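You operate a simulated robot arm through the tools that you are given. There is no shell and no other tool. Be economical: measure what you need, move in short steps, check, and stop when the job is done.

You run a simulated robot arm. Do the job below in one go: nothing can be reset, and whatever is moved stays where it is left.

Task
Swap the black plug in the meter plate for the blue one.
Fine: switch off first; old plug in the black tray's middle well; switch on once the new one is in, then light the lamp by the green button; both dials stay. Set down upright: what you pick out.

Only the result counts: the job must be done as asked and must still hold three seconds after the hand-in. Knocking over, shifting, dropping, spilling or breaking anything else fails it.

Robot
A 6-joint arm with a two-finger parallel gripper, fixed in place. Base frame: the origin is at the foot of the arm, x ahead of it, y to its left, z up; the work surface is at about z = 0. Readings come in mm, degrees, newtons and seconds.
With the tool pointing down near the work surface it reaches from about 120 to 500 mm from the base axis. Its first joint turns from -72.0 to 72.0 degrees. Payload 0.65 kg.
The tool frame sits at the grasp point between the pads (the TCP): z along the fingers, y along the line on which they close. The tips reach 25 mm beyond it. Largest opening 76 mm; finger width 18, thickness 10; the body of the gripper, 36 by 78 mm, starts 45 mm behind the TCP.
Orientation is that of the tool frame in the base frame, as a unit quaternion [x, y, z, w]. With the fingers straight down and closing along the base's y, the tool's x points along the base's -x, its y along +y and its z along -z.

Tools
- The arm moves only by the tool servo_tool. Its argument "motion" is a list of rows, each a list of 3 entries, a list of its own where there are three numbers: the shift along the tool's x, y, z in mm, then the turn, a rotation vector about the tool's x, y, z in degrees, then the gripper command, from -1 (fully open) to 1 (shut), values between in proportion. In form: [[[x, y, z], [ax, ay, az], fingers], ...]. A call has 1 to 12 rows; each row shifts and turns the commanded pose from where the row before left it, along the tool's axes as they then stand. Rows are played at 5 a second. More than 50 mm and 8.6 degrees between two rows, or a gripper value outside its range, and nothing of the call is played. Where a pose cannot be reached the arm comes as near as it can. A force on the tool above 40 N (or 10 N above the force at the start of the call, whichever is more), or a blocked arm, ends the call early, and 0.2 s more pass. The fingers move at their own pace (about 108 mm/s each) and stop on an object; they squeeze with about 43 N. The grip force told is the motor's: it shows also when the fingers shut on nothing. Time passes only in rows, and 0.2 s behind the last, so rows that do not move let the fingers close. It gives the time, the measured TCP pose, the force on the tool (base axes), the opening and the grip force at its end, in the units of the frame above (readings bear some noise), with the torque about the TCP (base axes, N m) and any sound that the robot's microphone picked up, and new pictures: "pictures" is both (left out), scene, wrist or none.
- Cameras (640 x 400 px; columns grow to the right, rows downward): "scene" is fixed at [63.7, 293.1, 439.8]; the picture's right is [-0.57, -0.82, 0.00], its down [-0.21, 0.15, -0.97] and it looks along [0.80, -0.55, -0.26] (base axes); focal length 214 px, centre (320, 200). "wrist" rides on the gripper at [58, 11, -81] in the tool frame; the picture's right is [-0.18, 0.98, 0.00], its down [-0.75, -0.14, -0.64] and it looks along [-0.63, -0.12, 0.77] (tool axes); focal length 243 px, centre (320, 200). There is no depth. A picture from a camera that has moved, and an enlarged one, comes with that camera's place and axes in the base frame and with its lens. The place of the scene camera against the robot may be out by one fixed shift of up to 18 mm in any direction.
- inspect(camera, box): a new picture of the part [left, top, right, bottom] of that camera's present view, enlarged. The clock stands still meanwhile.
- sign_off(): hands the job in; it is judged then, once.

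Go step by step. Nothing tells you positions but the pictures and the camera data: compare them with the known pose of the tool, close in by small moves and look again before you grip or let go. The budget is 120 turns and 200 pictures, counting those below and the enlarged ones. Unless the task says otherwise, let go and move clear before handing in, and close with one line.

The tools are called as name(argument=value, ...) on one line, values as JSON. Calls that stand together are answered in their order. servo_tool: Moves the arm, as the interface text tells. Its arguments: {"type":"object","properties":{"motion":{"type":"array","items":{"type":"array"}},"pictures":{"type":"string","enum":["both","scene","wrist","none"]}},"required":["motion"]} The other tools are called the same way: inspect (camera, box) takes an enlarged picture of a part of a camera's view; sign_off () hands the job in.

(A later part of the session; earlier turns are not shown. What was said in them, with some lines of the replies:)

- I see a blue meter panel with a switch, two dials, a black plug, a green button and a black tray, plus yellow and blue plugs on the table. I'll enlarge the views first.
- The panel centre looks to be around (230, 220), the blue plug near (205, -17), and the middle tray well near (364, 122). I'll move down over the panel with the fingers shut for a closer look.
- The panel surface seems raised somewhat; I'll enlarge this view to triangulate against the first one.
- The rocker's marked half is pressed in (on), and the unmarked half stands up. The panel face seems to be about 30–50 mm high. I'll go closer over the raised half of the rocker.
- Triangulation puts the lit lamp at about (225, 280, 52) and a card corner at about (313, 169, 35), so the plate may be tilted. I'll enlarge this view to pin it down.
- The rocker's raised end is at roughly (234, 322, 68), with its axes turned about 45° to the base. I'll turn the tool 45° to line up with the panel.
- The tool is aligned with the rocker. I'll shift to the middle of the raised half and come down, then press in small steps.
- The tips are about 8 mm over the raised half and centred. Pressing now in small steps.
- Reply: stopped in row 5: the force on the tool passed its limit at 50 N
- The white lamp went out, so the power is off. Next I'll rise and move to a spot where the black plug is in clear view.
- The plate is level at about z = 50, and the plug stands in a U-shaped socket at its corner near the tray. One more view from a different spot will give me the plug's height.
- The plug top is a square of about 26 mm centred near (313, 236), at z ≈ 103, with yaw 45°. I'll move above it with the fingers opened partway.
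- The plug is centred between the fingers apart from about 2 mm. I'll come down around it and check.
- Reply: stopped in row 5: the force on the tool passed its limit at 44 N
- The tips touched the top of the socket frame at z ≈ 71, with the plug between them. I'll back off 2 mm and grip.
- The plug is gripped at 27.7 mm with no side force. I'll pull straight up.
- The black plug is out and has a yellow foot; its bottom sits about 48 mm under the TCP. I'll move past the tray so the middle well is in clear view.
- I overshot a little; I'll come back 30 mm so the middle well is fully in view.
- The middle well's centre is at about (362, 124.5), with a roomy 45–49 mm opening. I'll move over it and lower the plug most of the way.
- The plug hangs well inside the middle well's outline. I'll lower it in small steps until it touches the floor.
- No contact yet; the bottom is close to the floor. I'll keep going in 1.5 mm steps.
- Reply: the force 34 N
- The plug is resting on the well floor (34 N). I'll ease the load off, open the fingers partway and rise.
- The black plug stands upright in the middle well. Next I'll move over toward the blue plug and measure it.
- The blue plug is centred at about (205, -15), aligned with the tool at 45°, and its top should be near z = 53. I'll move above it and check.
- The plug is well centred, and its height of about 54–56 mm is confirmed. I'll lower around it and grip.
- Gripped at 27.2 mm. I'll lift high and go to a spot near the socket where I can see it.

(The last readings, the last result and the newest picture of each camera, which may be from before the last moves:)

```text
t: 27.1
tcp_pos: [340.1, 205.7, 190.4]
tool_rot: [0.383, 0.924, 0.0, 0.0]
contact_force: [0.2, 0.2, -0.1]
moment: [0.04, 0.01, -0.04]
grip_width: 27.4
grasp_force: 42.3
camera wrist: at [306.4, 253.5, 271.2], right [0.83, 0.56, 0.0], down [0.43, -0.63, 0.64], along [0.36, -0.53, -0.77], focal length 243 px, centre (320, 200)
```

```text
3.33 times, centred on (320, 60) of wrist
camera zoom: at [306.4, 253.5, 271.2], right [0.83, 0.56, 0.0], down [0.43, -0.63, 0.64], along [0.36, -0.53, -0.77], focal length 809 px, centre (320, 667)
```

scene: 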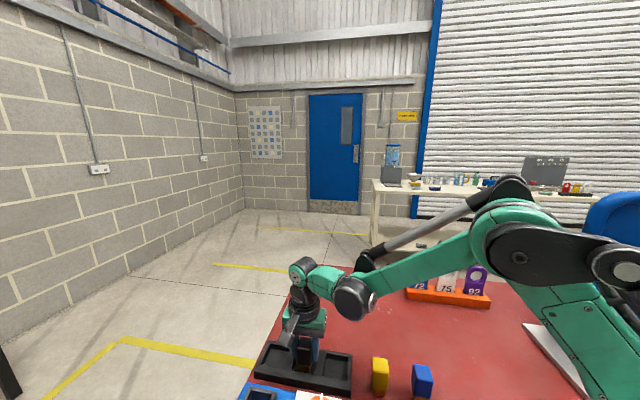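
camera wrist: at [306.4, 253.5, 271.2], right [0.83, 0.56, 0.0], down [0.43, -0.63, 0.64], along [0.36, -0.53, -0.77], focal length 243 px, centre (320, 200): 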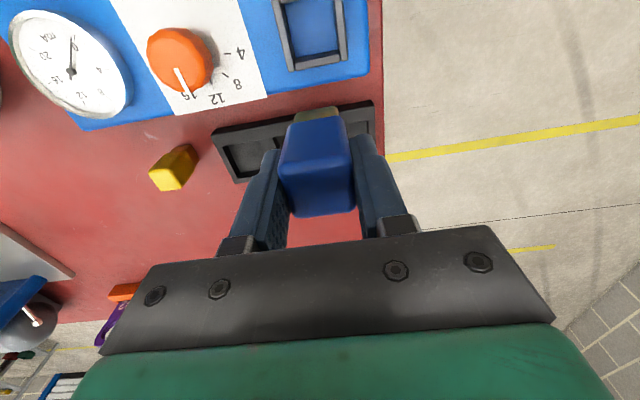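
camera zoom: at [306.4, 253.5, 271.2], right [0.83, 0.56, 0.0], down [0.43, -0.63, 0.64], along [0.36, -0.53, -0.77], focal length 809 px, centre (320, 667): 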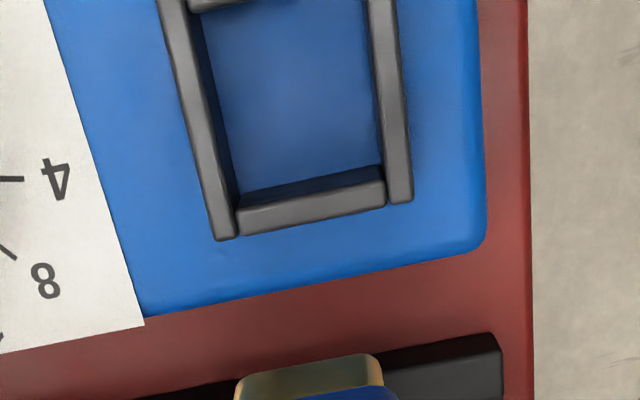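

The empty socket measures 33 mm inside, centred at about (311.5, 235.8). I'll move the blue plug over it and come down to just above the frame.

servo_tool(motion=[[[40.2, 1.2, 0], [0, 0, 0], 1], [[0, 0, 30], [0, 0, 0], 1], [[0, 0, 26], [0, 0, 0], 1], [[0, 0, 0], [0, 0, 0], 1]], pictures="wrist")

inspect(camera="wrist", box=[240, 60, 400, 180])

inspect(camera="scene", box=[200, 320, 340, 400])

```text
t: 28.1
tcp_pos: [312.7, 230.7, 134.1]
tool_rot: [0.383, 0.924, 0.0, -0.001]
contact_force: [0.5, -0.3, -0.9]
moment: [-0.01, -0.01, -0.03]
grip_width: 27.4
grasp_force: 41.5
camera wrist: at [278.1, 278.9, 214.6], right [0.83, 0.56, 0.0], down [0.43, -0.63, 0.64], along [0.36, -0.53, -0.77], focal length 243 px, centre (320, 200)
```

wrist: 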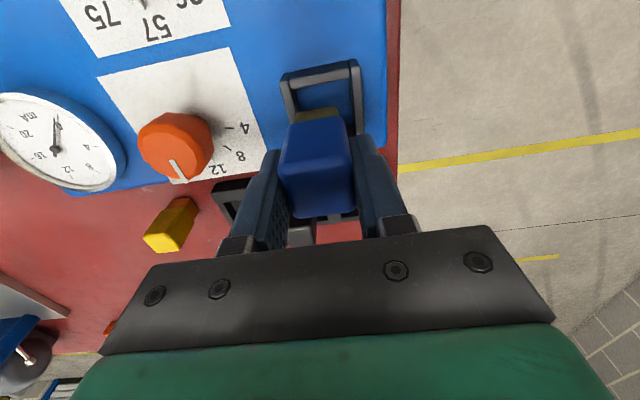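

```text
3.33 times, centred on (320, 120) of wrist
camera zoom: at [278.1, 278.9, 214.6], right [0.83, 0.56, 0.0], down [0.43, -0.63, 0.64], along [0.36, -0.53, -0.77], focal length 809 px, centre (320, 467)
```

zoom: 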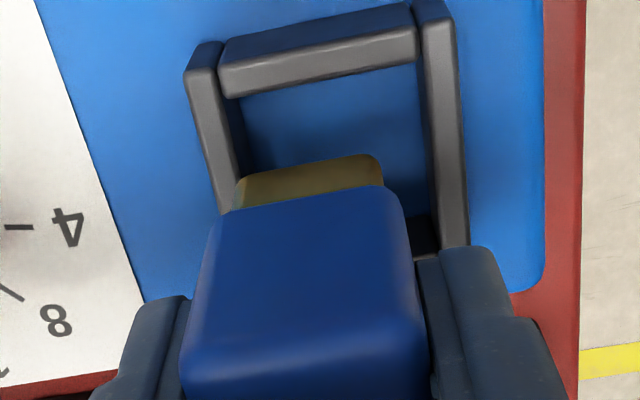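

```text
4.57 times, centred on (270, 360) of scene
camera zoom: at [63.7, 293.1, 439.8], right [-0.57, -0.82, 0.0], down [-0.21, 0.15, -0.97], along [0.8, -0.55, -0.26], focal length 980 px, centre (549, -531)
```

zoom: 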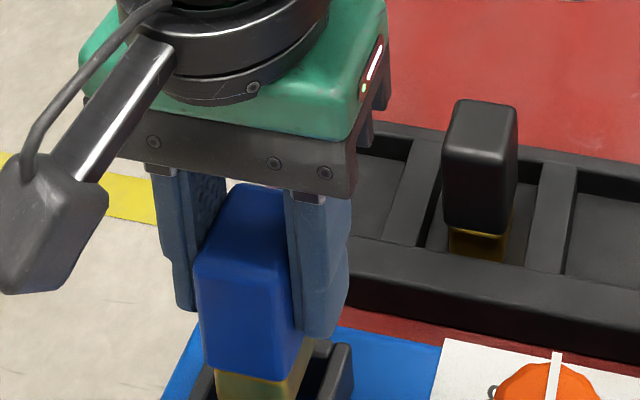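

The plug's foot is at about (311.2, 231.4), so it needs roughly 4 mm toward +y. I'll correct and recheck.

servo_tool(motion=[[[2.8, 3.2, 0], [0, 0, 0], 1], [[0, 0, 4], [0, 0, 0], 1], [[0, 0, 0], [0, 0, 0], 1]], pictures="none")

inspect(camera="wrist", box=[240, 60, 400, 180])

inspect(camera="scene", box=[200, 340, 300, 400])

```text
t: 28.9
tcp_pos: [312.7, 236.8, 129.2]
tool_rot: [0.382, 0.924, 0.0, 0.0]
contact_force: [0.1, 0.6, -0.9]
moment: [-0.03, 0.02, -0.01]
grip_width: 27.3
grasp_force: 42.2
```

```text
3.33 times, centred on (320, 120) of wrist
camera zoom: at [278.7, 283.7, 210.3], right [0.83, 0.56, 0.0], down [0.43, -0.63, 0.64], along [0.36, -0.53, -0.77], focal length 809 px, centre (320, 467)
```

zoom: 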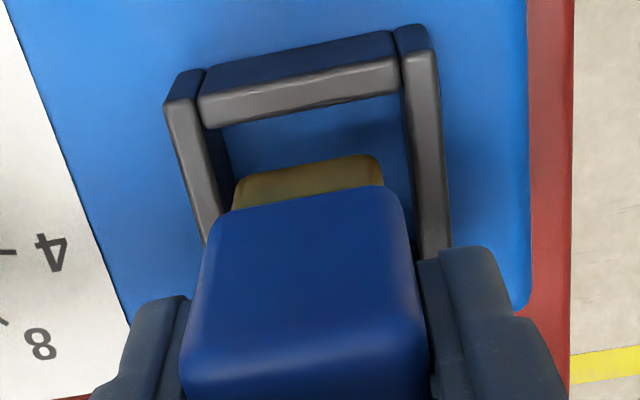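

```text
6.40 times, centred on (250, 370) of scene
camera zoom: at [63.7, 293.1, 439.8], right [-0.57, -0.82, 0.0], down [-0.21, 0.15, -0.97], along [0.8, -0.55, -0.26], focal length 1373 px, centre (768, -888)
```

zoom: 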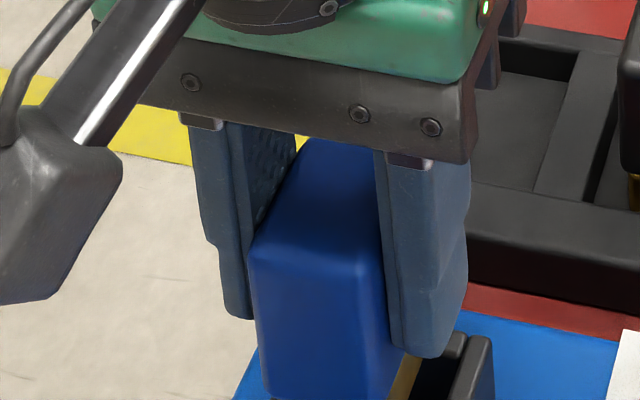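

The foot is centred over the socket to within a millimetre. Lowering it in.

servo_tool(motion=[[[0.5, -0.3, 6], [0, 0, 0], 1], [[0, 0, 4], [0, 0, 0], 1], [[0, 0, 4], [0, 0, 0], 1], [[0, 0, 4], [0, 0, 0], 1], [[0, 0, 4], [0, 0, 0], 1], [[0, 0, 2], [0, 0, 0], 1], [[0, 0, 0], [0, 0, 0], 1]], pictures="wrist")

```text
t: 30.6
tcp_pos: [313.9, 235.8, 106.0]
tool_rot: [0.382, 0.924, 0.001, 0.0]
contact_force: [0.0, -0.2, -1.3]
moment: [-0.01, -0.03, 0.0]
grip_width: 27.3
grasp_force: 42.0
camera wrist: at [279.8, 284.0, 186.2], right [0.83, 0.56, 0.0], down [0.43, -0.63, 0.64], along [0.36, -0.53, -0.77], focal length 243 px, centre (320, 200)
```

wrist: 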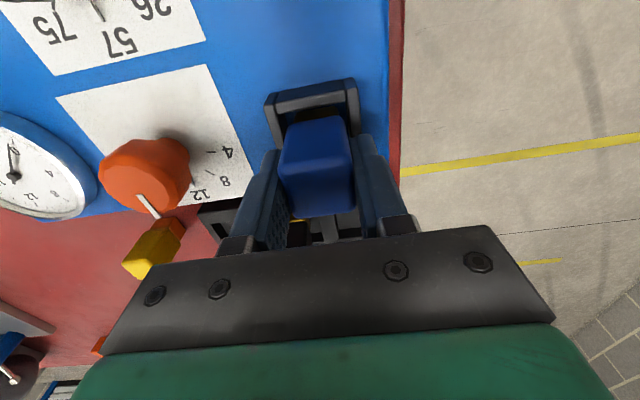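

The plug went in freely. I'll continue in small steps until it seats.

servo_tool(motion=[[[0, 0, 1.5], [0, 0, 0], 1], [[0, 0, 1.5], [0, 0, 0], 1], [[0, 0, 1.5], [0, 0, 0], 1], [[0, 0, 0], [0, 0, 0], 1]], pictures="none")

```text
t: 31.6
tcp_pos: [312.6, 236.7, 101.0]
tool_rot: [0.383, 0.924, 0.0, -0.001]
contact_force: [0.0, 0.8, 0.3]
moment: [-0.03, 0.01, -0.02]
grip_width: 27.2
grasp_force: 42.2
```

servo_tool(motion=[[[0, 0, 1], [0, 0, 0], 1], [[0, 0, 1], [0, 0, 0], 1], [[0, 0, 1], [0, 0, 0], 1], [[0, 0, 0], [0, 0, 0], 1]], pictures="wrist")

inspect(camera="wrist", box=[240, 60, 400, 180])

```text
t: 32.5
tcp_pos: [312.5, 235.1, 99.0]
tool_rot: [0.383, 0.924, 0.0, 0.0]
contact_force: [2.8, 3.1, 34.3]
moment: [0.11, -0.04, -0.02]
grip_width: 27.2
grasp_force: 41.9
camera wrist: at [279.1, 284.0, 179.9], right [0.83, 0.56, 0.0], down [0.43, -0.63, 0.64], along [0.36, -0.53, -0.77], focal length 243 px, centre (320, 200)
```

wrist: 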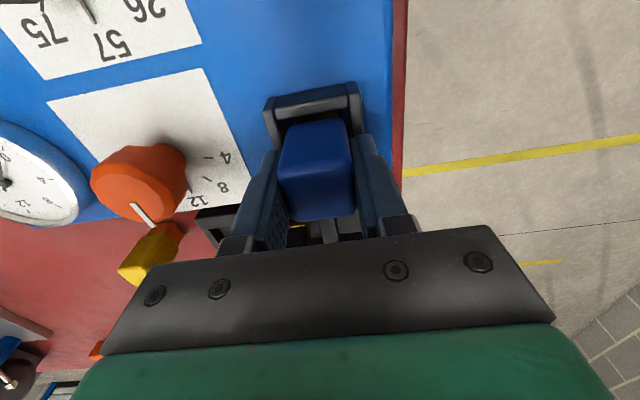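

```text
3.33 times, centred on (320, 120) of wrist
camera zoom: at [279.1, 284.0, 179.9], right [0.83, 0.56, 0.0], down [0.43, -0.63, 0.64], along [0.36, -0.53, -0.77], focal length 809 px, centre (320, 467)
```

zoom: 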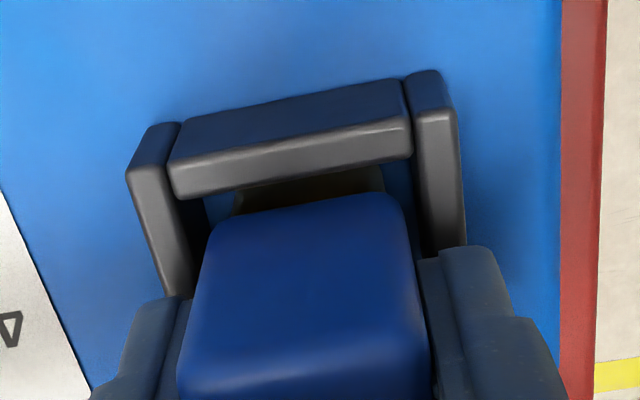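

The plug is seated, with 34 N at the socket floor. I'll ease off, release and rise, then check.

servo_tool(motion=[[[0, 0, -0.8], [0, 0, 0], 1], [[0, 0, 0], [0, 0, 0], 0.1], [[0, 0, 0], [0, 0, 0], -0.15], [[0, 0, -10], [0, 0, 0], -0.15], [[0, 0, -30], [0, 0, 0], -0.15], [[0, 0, -40], [0, 0, 0], -0.15], [[0, 0, 0], [0, 0, 0], -0.15]], pictures="wrist")

inspect(camera="wrist", box=[240, 40, 400, 160])

inspect(camera="scene", box=[200, 320, 360, 400])

```text
t: 34.1
tcp_pos: [313.7, 238.4, 180.7]
tool_rot: [0.382, 0.924, 0.001, 0.0]
contact_force: [0.5, -0.5, -0.2]
moment: [0.07, 0.0, -0.01]
grip_width: 43.6
grasp_force: 0.0
camera wrist: at [280.8, 285.6, 260.6], right [0.83, 0.56, 0.0], down [0.43, -0.63, 0.64], along [0.36, -0.53, -0.77], focal length 243 px, centre (320, 200)
```

wrist: 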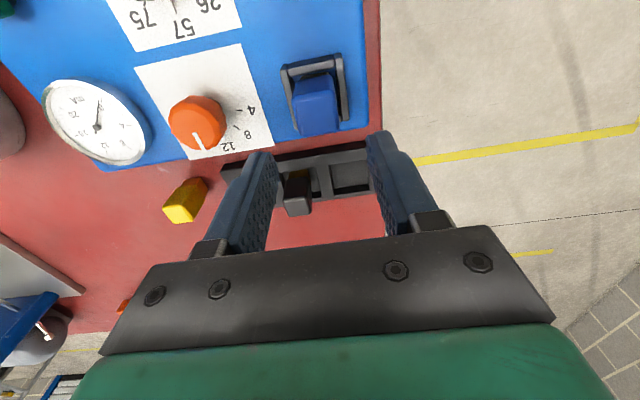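

```text
3.33 times, centred on (320, 100) of wrist
camera zoom: at [280.8, 285.6, 260.6], right [0.83, 0.56, 0.0], down [0.43, -0.63, 0.64], along [0.36, -0.53, -0.77], focal length 809 px, centre (320, 533)
```

zoom: 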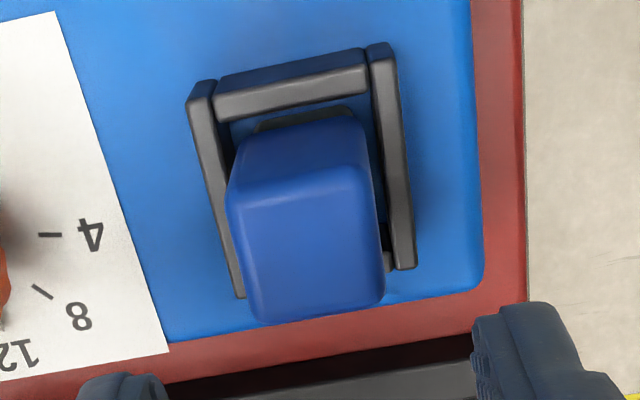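

```text
4.00 times, centred on (280, 360) of scene
camera zoom: at [63.7, 293.1, 439.8], right [-0.57, -0.82, 0.0], down [-0.21, 0.15, -0.97], along [0.8, -0.55, -0.26], focal length 858 px, centre (480, -440)
```

zoom: 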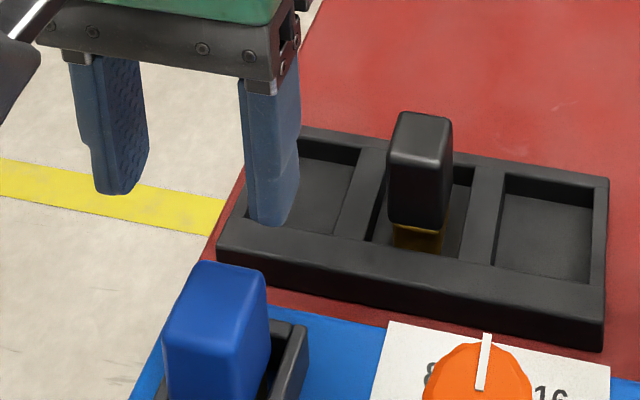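

The blue plug stands upright in the socket. I'll now shut the fingers and go above the rocker's marked half.

servo_tool(motion=[[[25, 2.6, 0], [0, 0, 0], 1], [[25, 2.6, 0], [0, 0, 0], 1], [[24, 2.6, 0], [0, 0, 0], 1], [[0, 0, 40], [0, 0, 0], 1], [[0, 0, 0], [0, 0, 0], 1]], pictures="wrist")

inspect(camera="wrist", box=[220, 40, 420, 180])

```text
t: 35.4
tcp_pos: [267.4, 295.5, 138.9]
tool_rot: [0.383, 0.924, -0.001, 0.0]
contact_force: [0.7, 0.6, 0.2]
moment: [0.0, -0.01, 0.0]
grip_width: 0.1
grasp_force: 23.6
camera wrist: at [233.6, 342.5, 218.4], right [0.83, 0.56, 0.0], down [0.43, -0.63, 0.64], along [0.36, -0.53, -0.77], focal length 243 px, centre (320, 200)
```

wrist: 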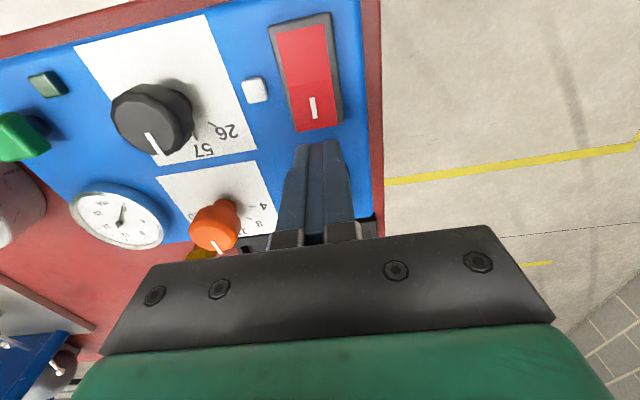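

```text
2.86 times, centred on (320, 110) of wrist
camera zoom: at [233.6, 342.5, 218.4], right [0.83, 0.56, 0.0], down [0.43, -0.63, 0.64], along [0.36, -0.53, -0.77], focal length 693 px, centre (320, 457)
```

zoom: 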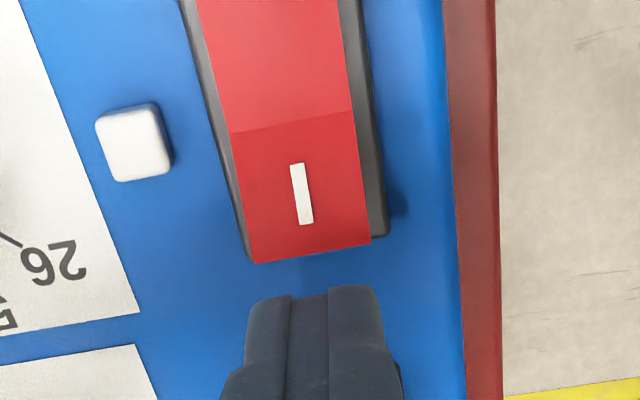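

The marked half is raised, and its end is near (269, 287). I'll shift 4 mm sideways and 2.8 mm inward, then press in small steps.

servo_tool(motion=[[[2.8, -4.2, 18], [0, 0, 0], 1], [[0, 0, 18], [0, 0, 0], 1], [[0, 0, 5], [0, 0, 0], 1], [[0, 0, 3], [0, 0, 0], 1], [[0, 0, 2], [0, 0, 0], 1], [[0, 0, 2], [0, 0, 0], 1], [[0, 0, 2], [0, 0, 0], 1], [[0, 0, 2], [0, 0, 0], 1]], pictures="wrist")

```text
t: 37.0
tcp_pos: [260.3, 293.5, 89.8]
tool_rot: [0.383, 0.924, -0.002, 0.0]
contact_force: [-0.8, -0.2, 12.2]
moment: [0.08, 0.11, 0.01]
grip_width: 0.1
grasp_force: 23.3
stopped in row 8: the force on the tool passed its limit at 51 N (the readings are from after the stop); the commanded pose is now the measured one
camera wrist: at [227.9, 340.7, 170.0], right [0.83, 0.56, 0.0], down [0.43, -0.63, 0.64], along [0.36, -0.53, -0.77], focal length 243 px, centre (320, 200)
```

wrist: 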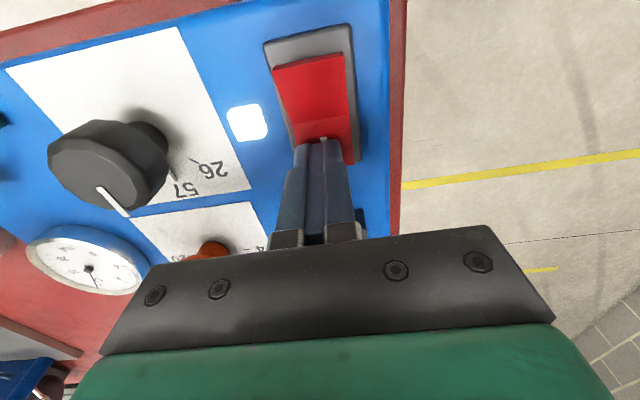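

The rocker flipped and the white lamp is lit again. Next is the green button, estimated near (104, 165); I'll rise and go look at it.

servo_tool(motion=[[[0, 0, -35], [0, 0, 0], 1], [[0, 0, -35], [0, 0, 0], 1], [[-4, -40, 0], [0, 0, 0], 1], [[-4, -40, 0], [0, 0, 0], 1], [[-4, -40, 0], [0, 0, 0], 1], [[-4, -40, 0], [0, 0, 0], 1], [[-4, -41, 0], [0, 0, 0], 1], [[0, 0, 0], [0, 0, 0], 1]], pictures="both")

inspect(camera="wrist", box=[240, 0, 440, 140])

```text
t: 38.8
tcp_pos: [133.3, 138.2, 156.0]
tool_rot: [0.381, 0.924, -0.001, 0.0]
contact_force: [0.1, -0.1, -0.8]
moment: [-0.03, 0.01, 0.0]
grip_width: 0.0
grasp_force: 24.1
camera wrist: at [99.6, 185.7, 235.6], right [0.83, 0.56, 0.0], down [0.43, -0.63, 0.64], along [0.36, -0.53, -0.77], focal length 243 px, centre (320, 200)
```

scene: 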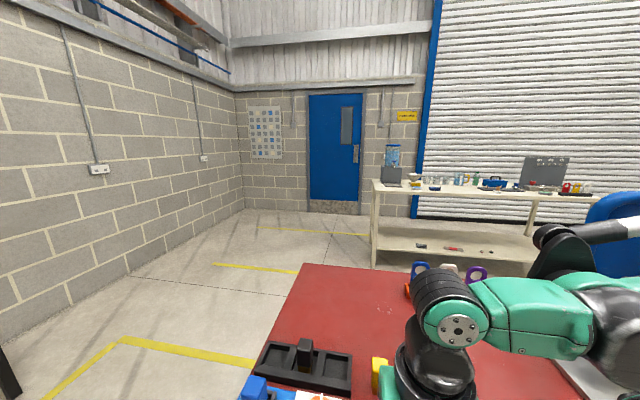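
wrist: 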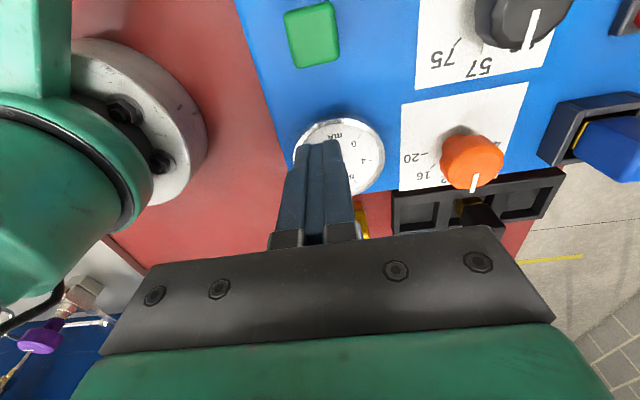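

```text
2.86 times, centred on (340, 70) of wrist
camera zoom: at [99.6, 185.7, 235.6], right [0.83, 0.56, 0.0], down [0.43, -0.63, 0.64], along [0.36, -0.53, -0.77], focal length 693 px, centre (263, 571)
```

zoom: 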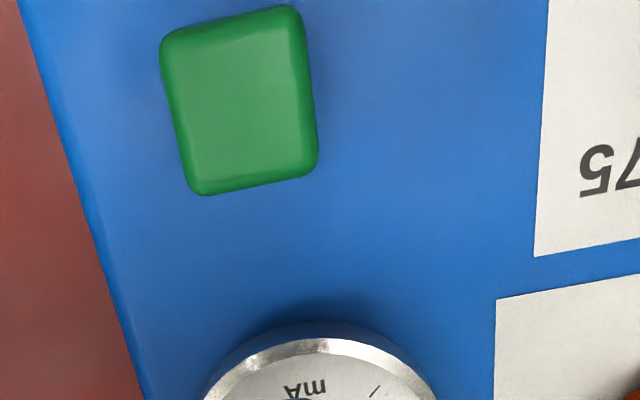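

The green button is centred near (105, 169). I'll move above it and lower partway.

servo_tool(motion=[[[42, 2, 0], [0, 0, 0], 1], [[0, 0, 30], [0, 0, 0], 1], [[0, 0, 0], [0, 0, 0], 1]], pictures="wrist")

inspect(camera="wrist", box=[220, 40, 420, 180])

```text
t: 39.6
tcp_pos: [103.2, 166.6, 127.5]
tool_rot: [0.383, 0.924, -0.002, 0.0]
contact_force: [0.2, 0.4, 0.8]
moment: [0.01, 0.02, 0.02]
grip_width: 0.1
grasp_force: 23.7
camera wrist: at [69.9, 215.0, 208.4], right [0.83, 0.56, 0.0], down [0.43, -0.63, 0.64], along [0.36, -0.53, -0.77], focal length 243 px, centre (320, 200)
```

wrist: 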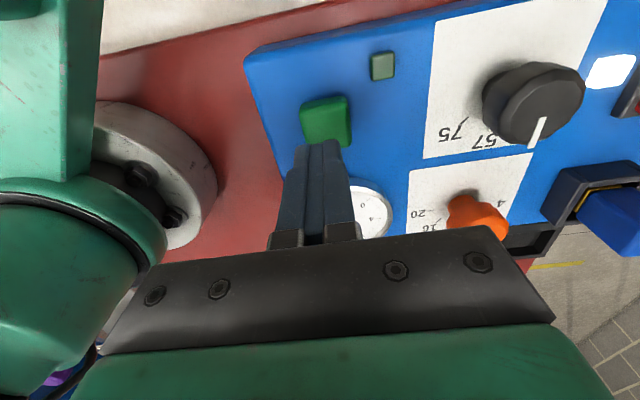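

```text
2.86 times, centred on (320, 110) of wrist
camera zoom: at [69.9, 215.0, 208.4], right [0.83, 0.56, 0.0], down [0.43, -0.63, 0.64], along [0.36, -0.53, -0.77], focal length 693 px, centre (320, 457)
```

zoom: 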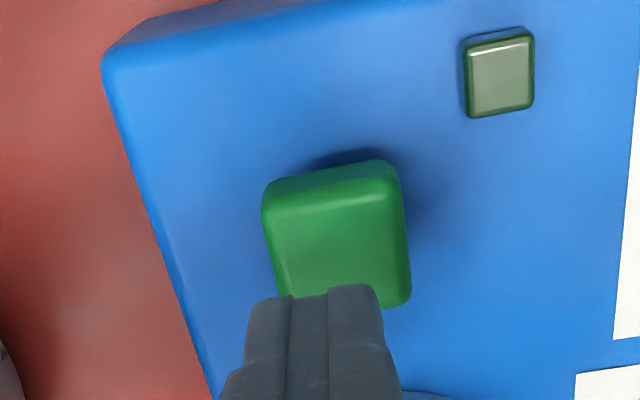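

The button top is confirmed at about (105.3, 169.4, 72). I'll shift 3.5 mm and press in small steps.

servo_tool(motion=[[[0.5, 3.5, 14], [0, 0, 0], 1], [[0, 0, 12], [0, 0, 0], 1], [[0, 0, 3], [0, 0, 0], 1], [[0, 0, 2], [0, 0, 0], 1], [[0, 0, 2], [0, 0, 0], 1], [[0, 0, 2], [0, 0, 0], 1], [[0, 0, 2], [0, 0, 0], 1]], pictures="wrist")

```text
t: 41.2
tcp_pos: [105.6, 170.6, 95.1]
tool_rot: [0.382, 0.924, -0.003, -0.001]
contact_force: [-9.1, -11.3, 36.6]
moment: [-0.25, 0.22, 0.0]
grip_width: 0.0
grasp_force: 23.9
heard: click
camera wrist: at [73.4, 218.2, 174.2], right [0.83, 0.56, -0.01], down [0.43, -0.63, 0.64], along [0.36, -0.53, -0.76], focal length 243 px, centre (320, 200)
```

wrist: 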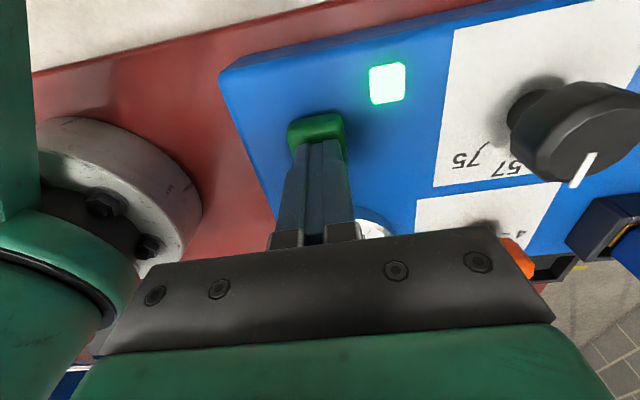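

A click was heard and the green lamp is lit. I'll rise and check that it stays lit and that the dials have not moved.

servo_tool(motion=[[[0, 0, -10], [0, 0, 0], 1], [[0, 0, -40], [0, 0, 0], 1], [[0, 0, -40], [0, 0, 0], 1], [[-20, 0, -40], [0, 0, 0], 1], [[-20, 25, -40], [0, 0, 0], 1], [[0, 30, -30], [0, 0, 0], 1], [[0, 0, 0], [0, 0, 0], 1]], pictures="both")

inspect(camera="wrist", box=[220, 0, 480, 200])

```text
refused: row 5 steps farther than a row can; nothing moved
```

```text
2.00 times, centred on (350, 100) of wrist
camera zoom: at [73.4, 218.2, 174.2], right [0.83, 0.56, -0.01], down [0.43, -0.63, 0.64], along [0.36, -0.53, -0.76], focal length 485 px, centre (260, 400)
```

zoom: 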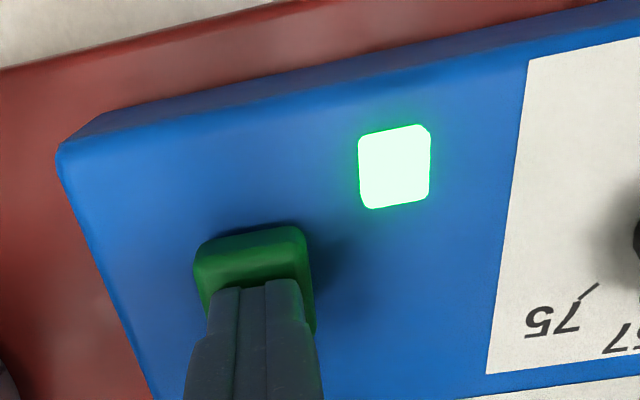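

One row was too long, so nothing moved. I'll repeat with shorter rows.

servo_tool(motion=[[[0, 0, -10], [0, 0, 0], 1], [[0, 0, -35], [0, 0, 0], 1], [[0, 0, -40], [0, 0, 0], 1], [[0, 20, -40], [0, 0, 0], 1], [[0, 30, -30], [0, 0, 0], 1], [[0, 30, -30], [0, 0, 0], 1], [[0, 0, 0], [0, 0, 0], 1]], pictures="both")

inspect(camera="wrist", box=[200, 0, 500, 200])

```text
t: 42.8
tcp_pos: [163.6, 226.1, 278.9]
tool_rot: [0.384, 0.923, -0.002, 0.0]
contact_force: [0.1, 0.7, 0.5]
moment: [-0.04, 0.04, -0.04]
grip_width: 0.2
grasp_force: 23.2
camera wrist: at [130.0, 273.4, 359.4], right [0.83, 0.56, 0.0], down [0.43, -0.63, 0.64], along [0.36, -0.53, -0.77], focal length 243 px, centre (320, 200)
```

scene: 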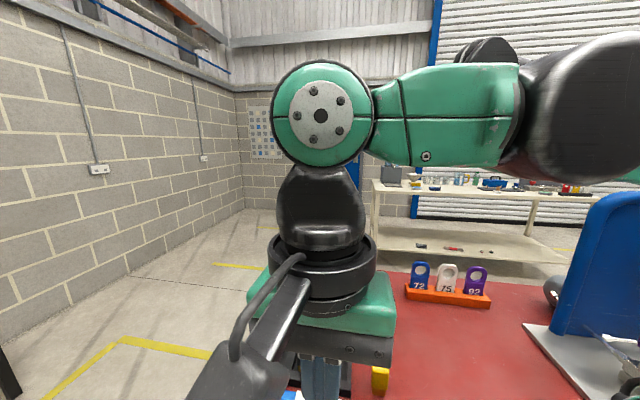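
wrist: 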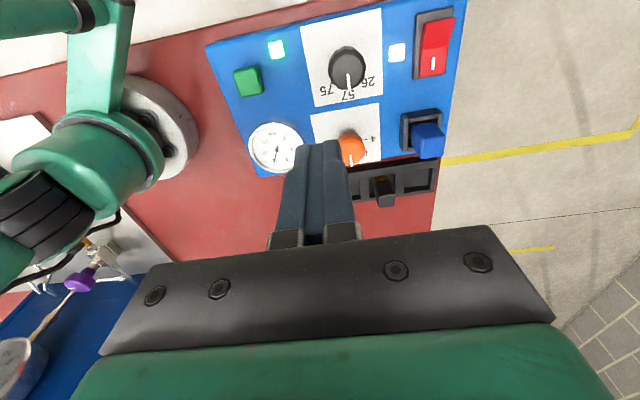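

```text
2.00 times, centred on (350, 100) of wrist
camera zoom: at [130.0, 273.4, 359.4], right [0.83, 0.56, 0.0], down [0.43, -0.63, 0.64], along [0.36, -0.53, -0.77], focal length 485 px, centre (260, 400)
```

zoom: 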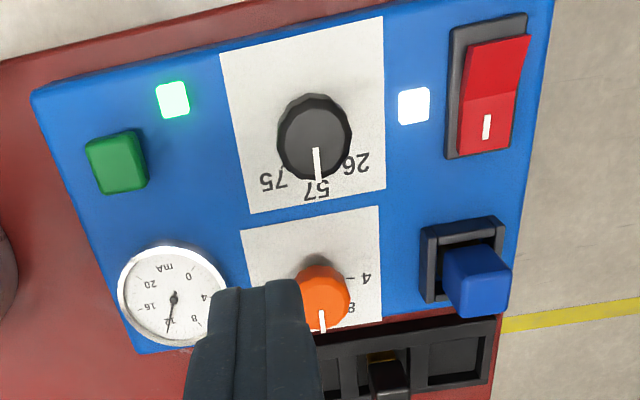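

Both lamps are lit, the dials still read 57 and 12, the blue plug is seated and the black plug stands in the middle well. The arm is clear, so I'm handing in.

sign_off()

```text
The job is handed in.
```

The blue plug is now in the meter plate and the black one stands upright in the tray's middle well. The switch was turned off for the swap and back on afterwards, the green button lit its lamp, and neither dial was touched.
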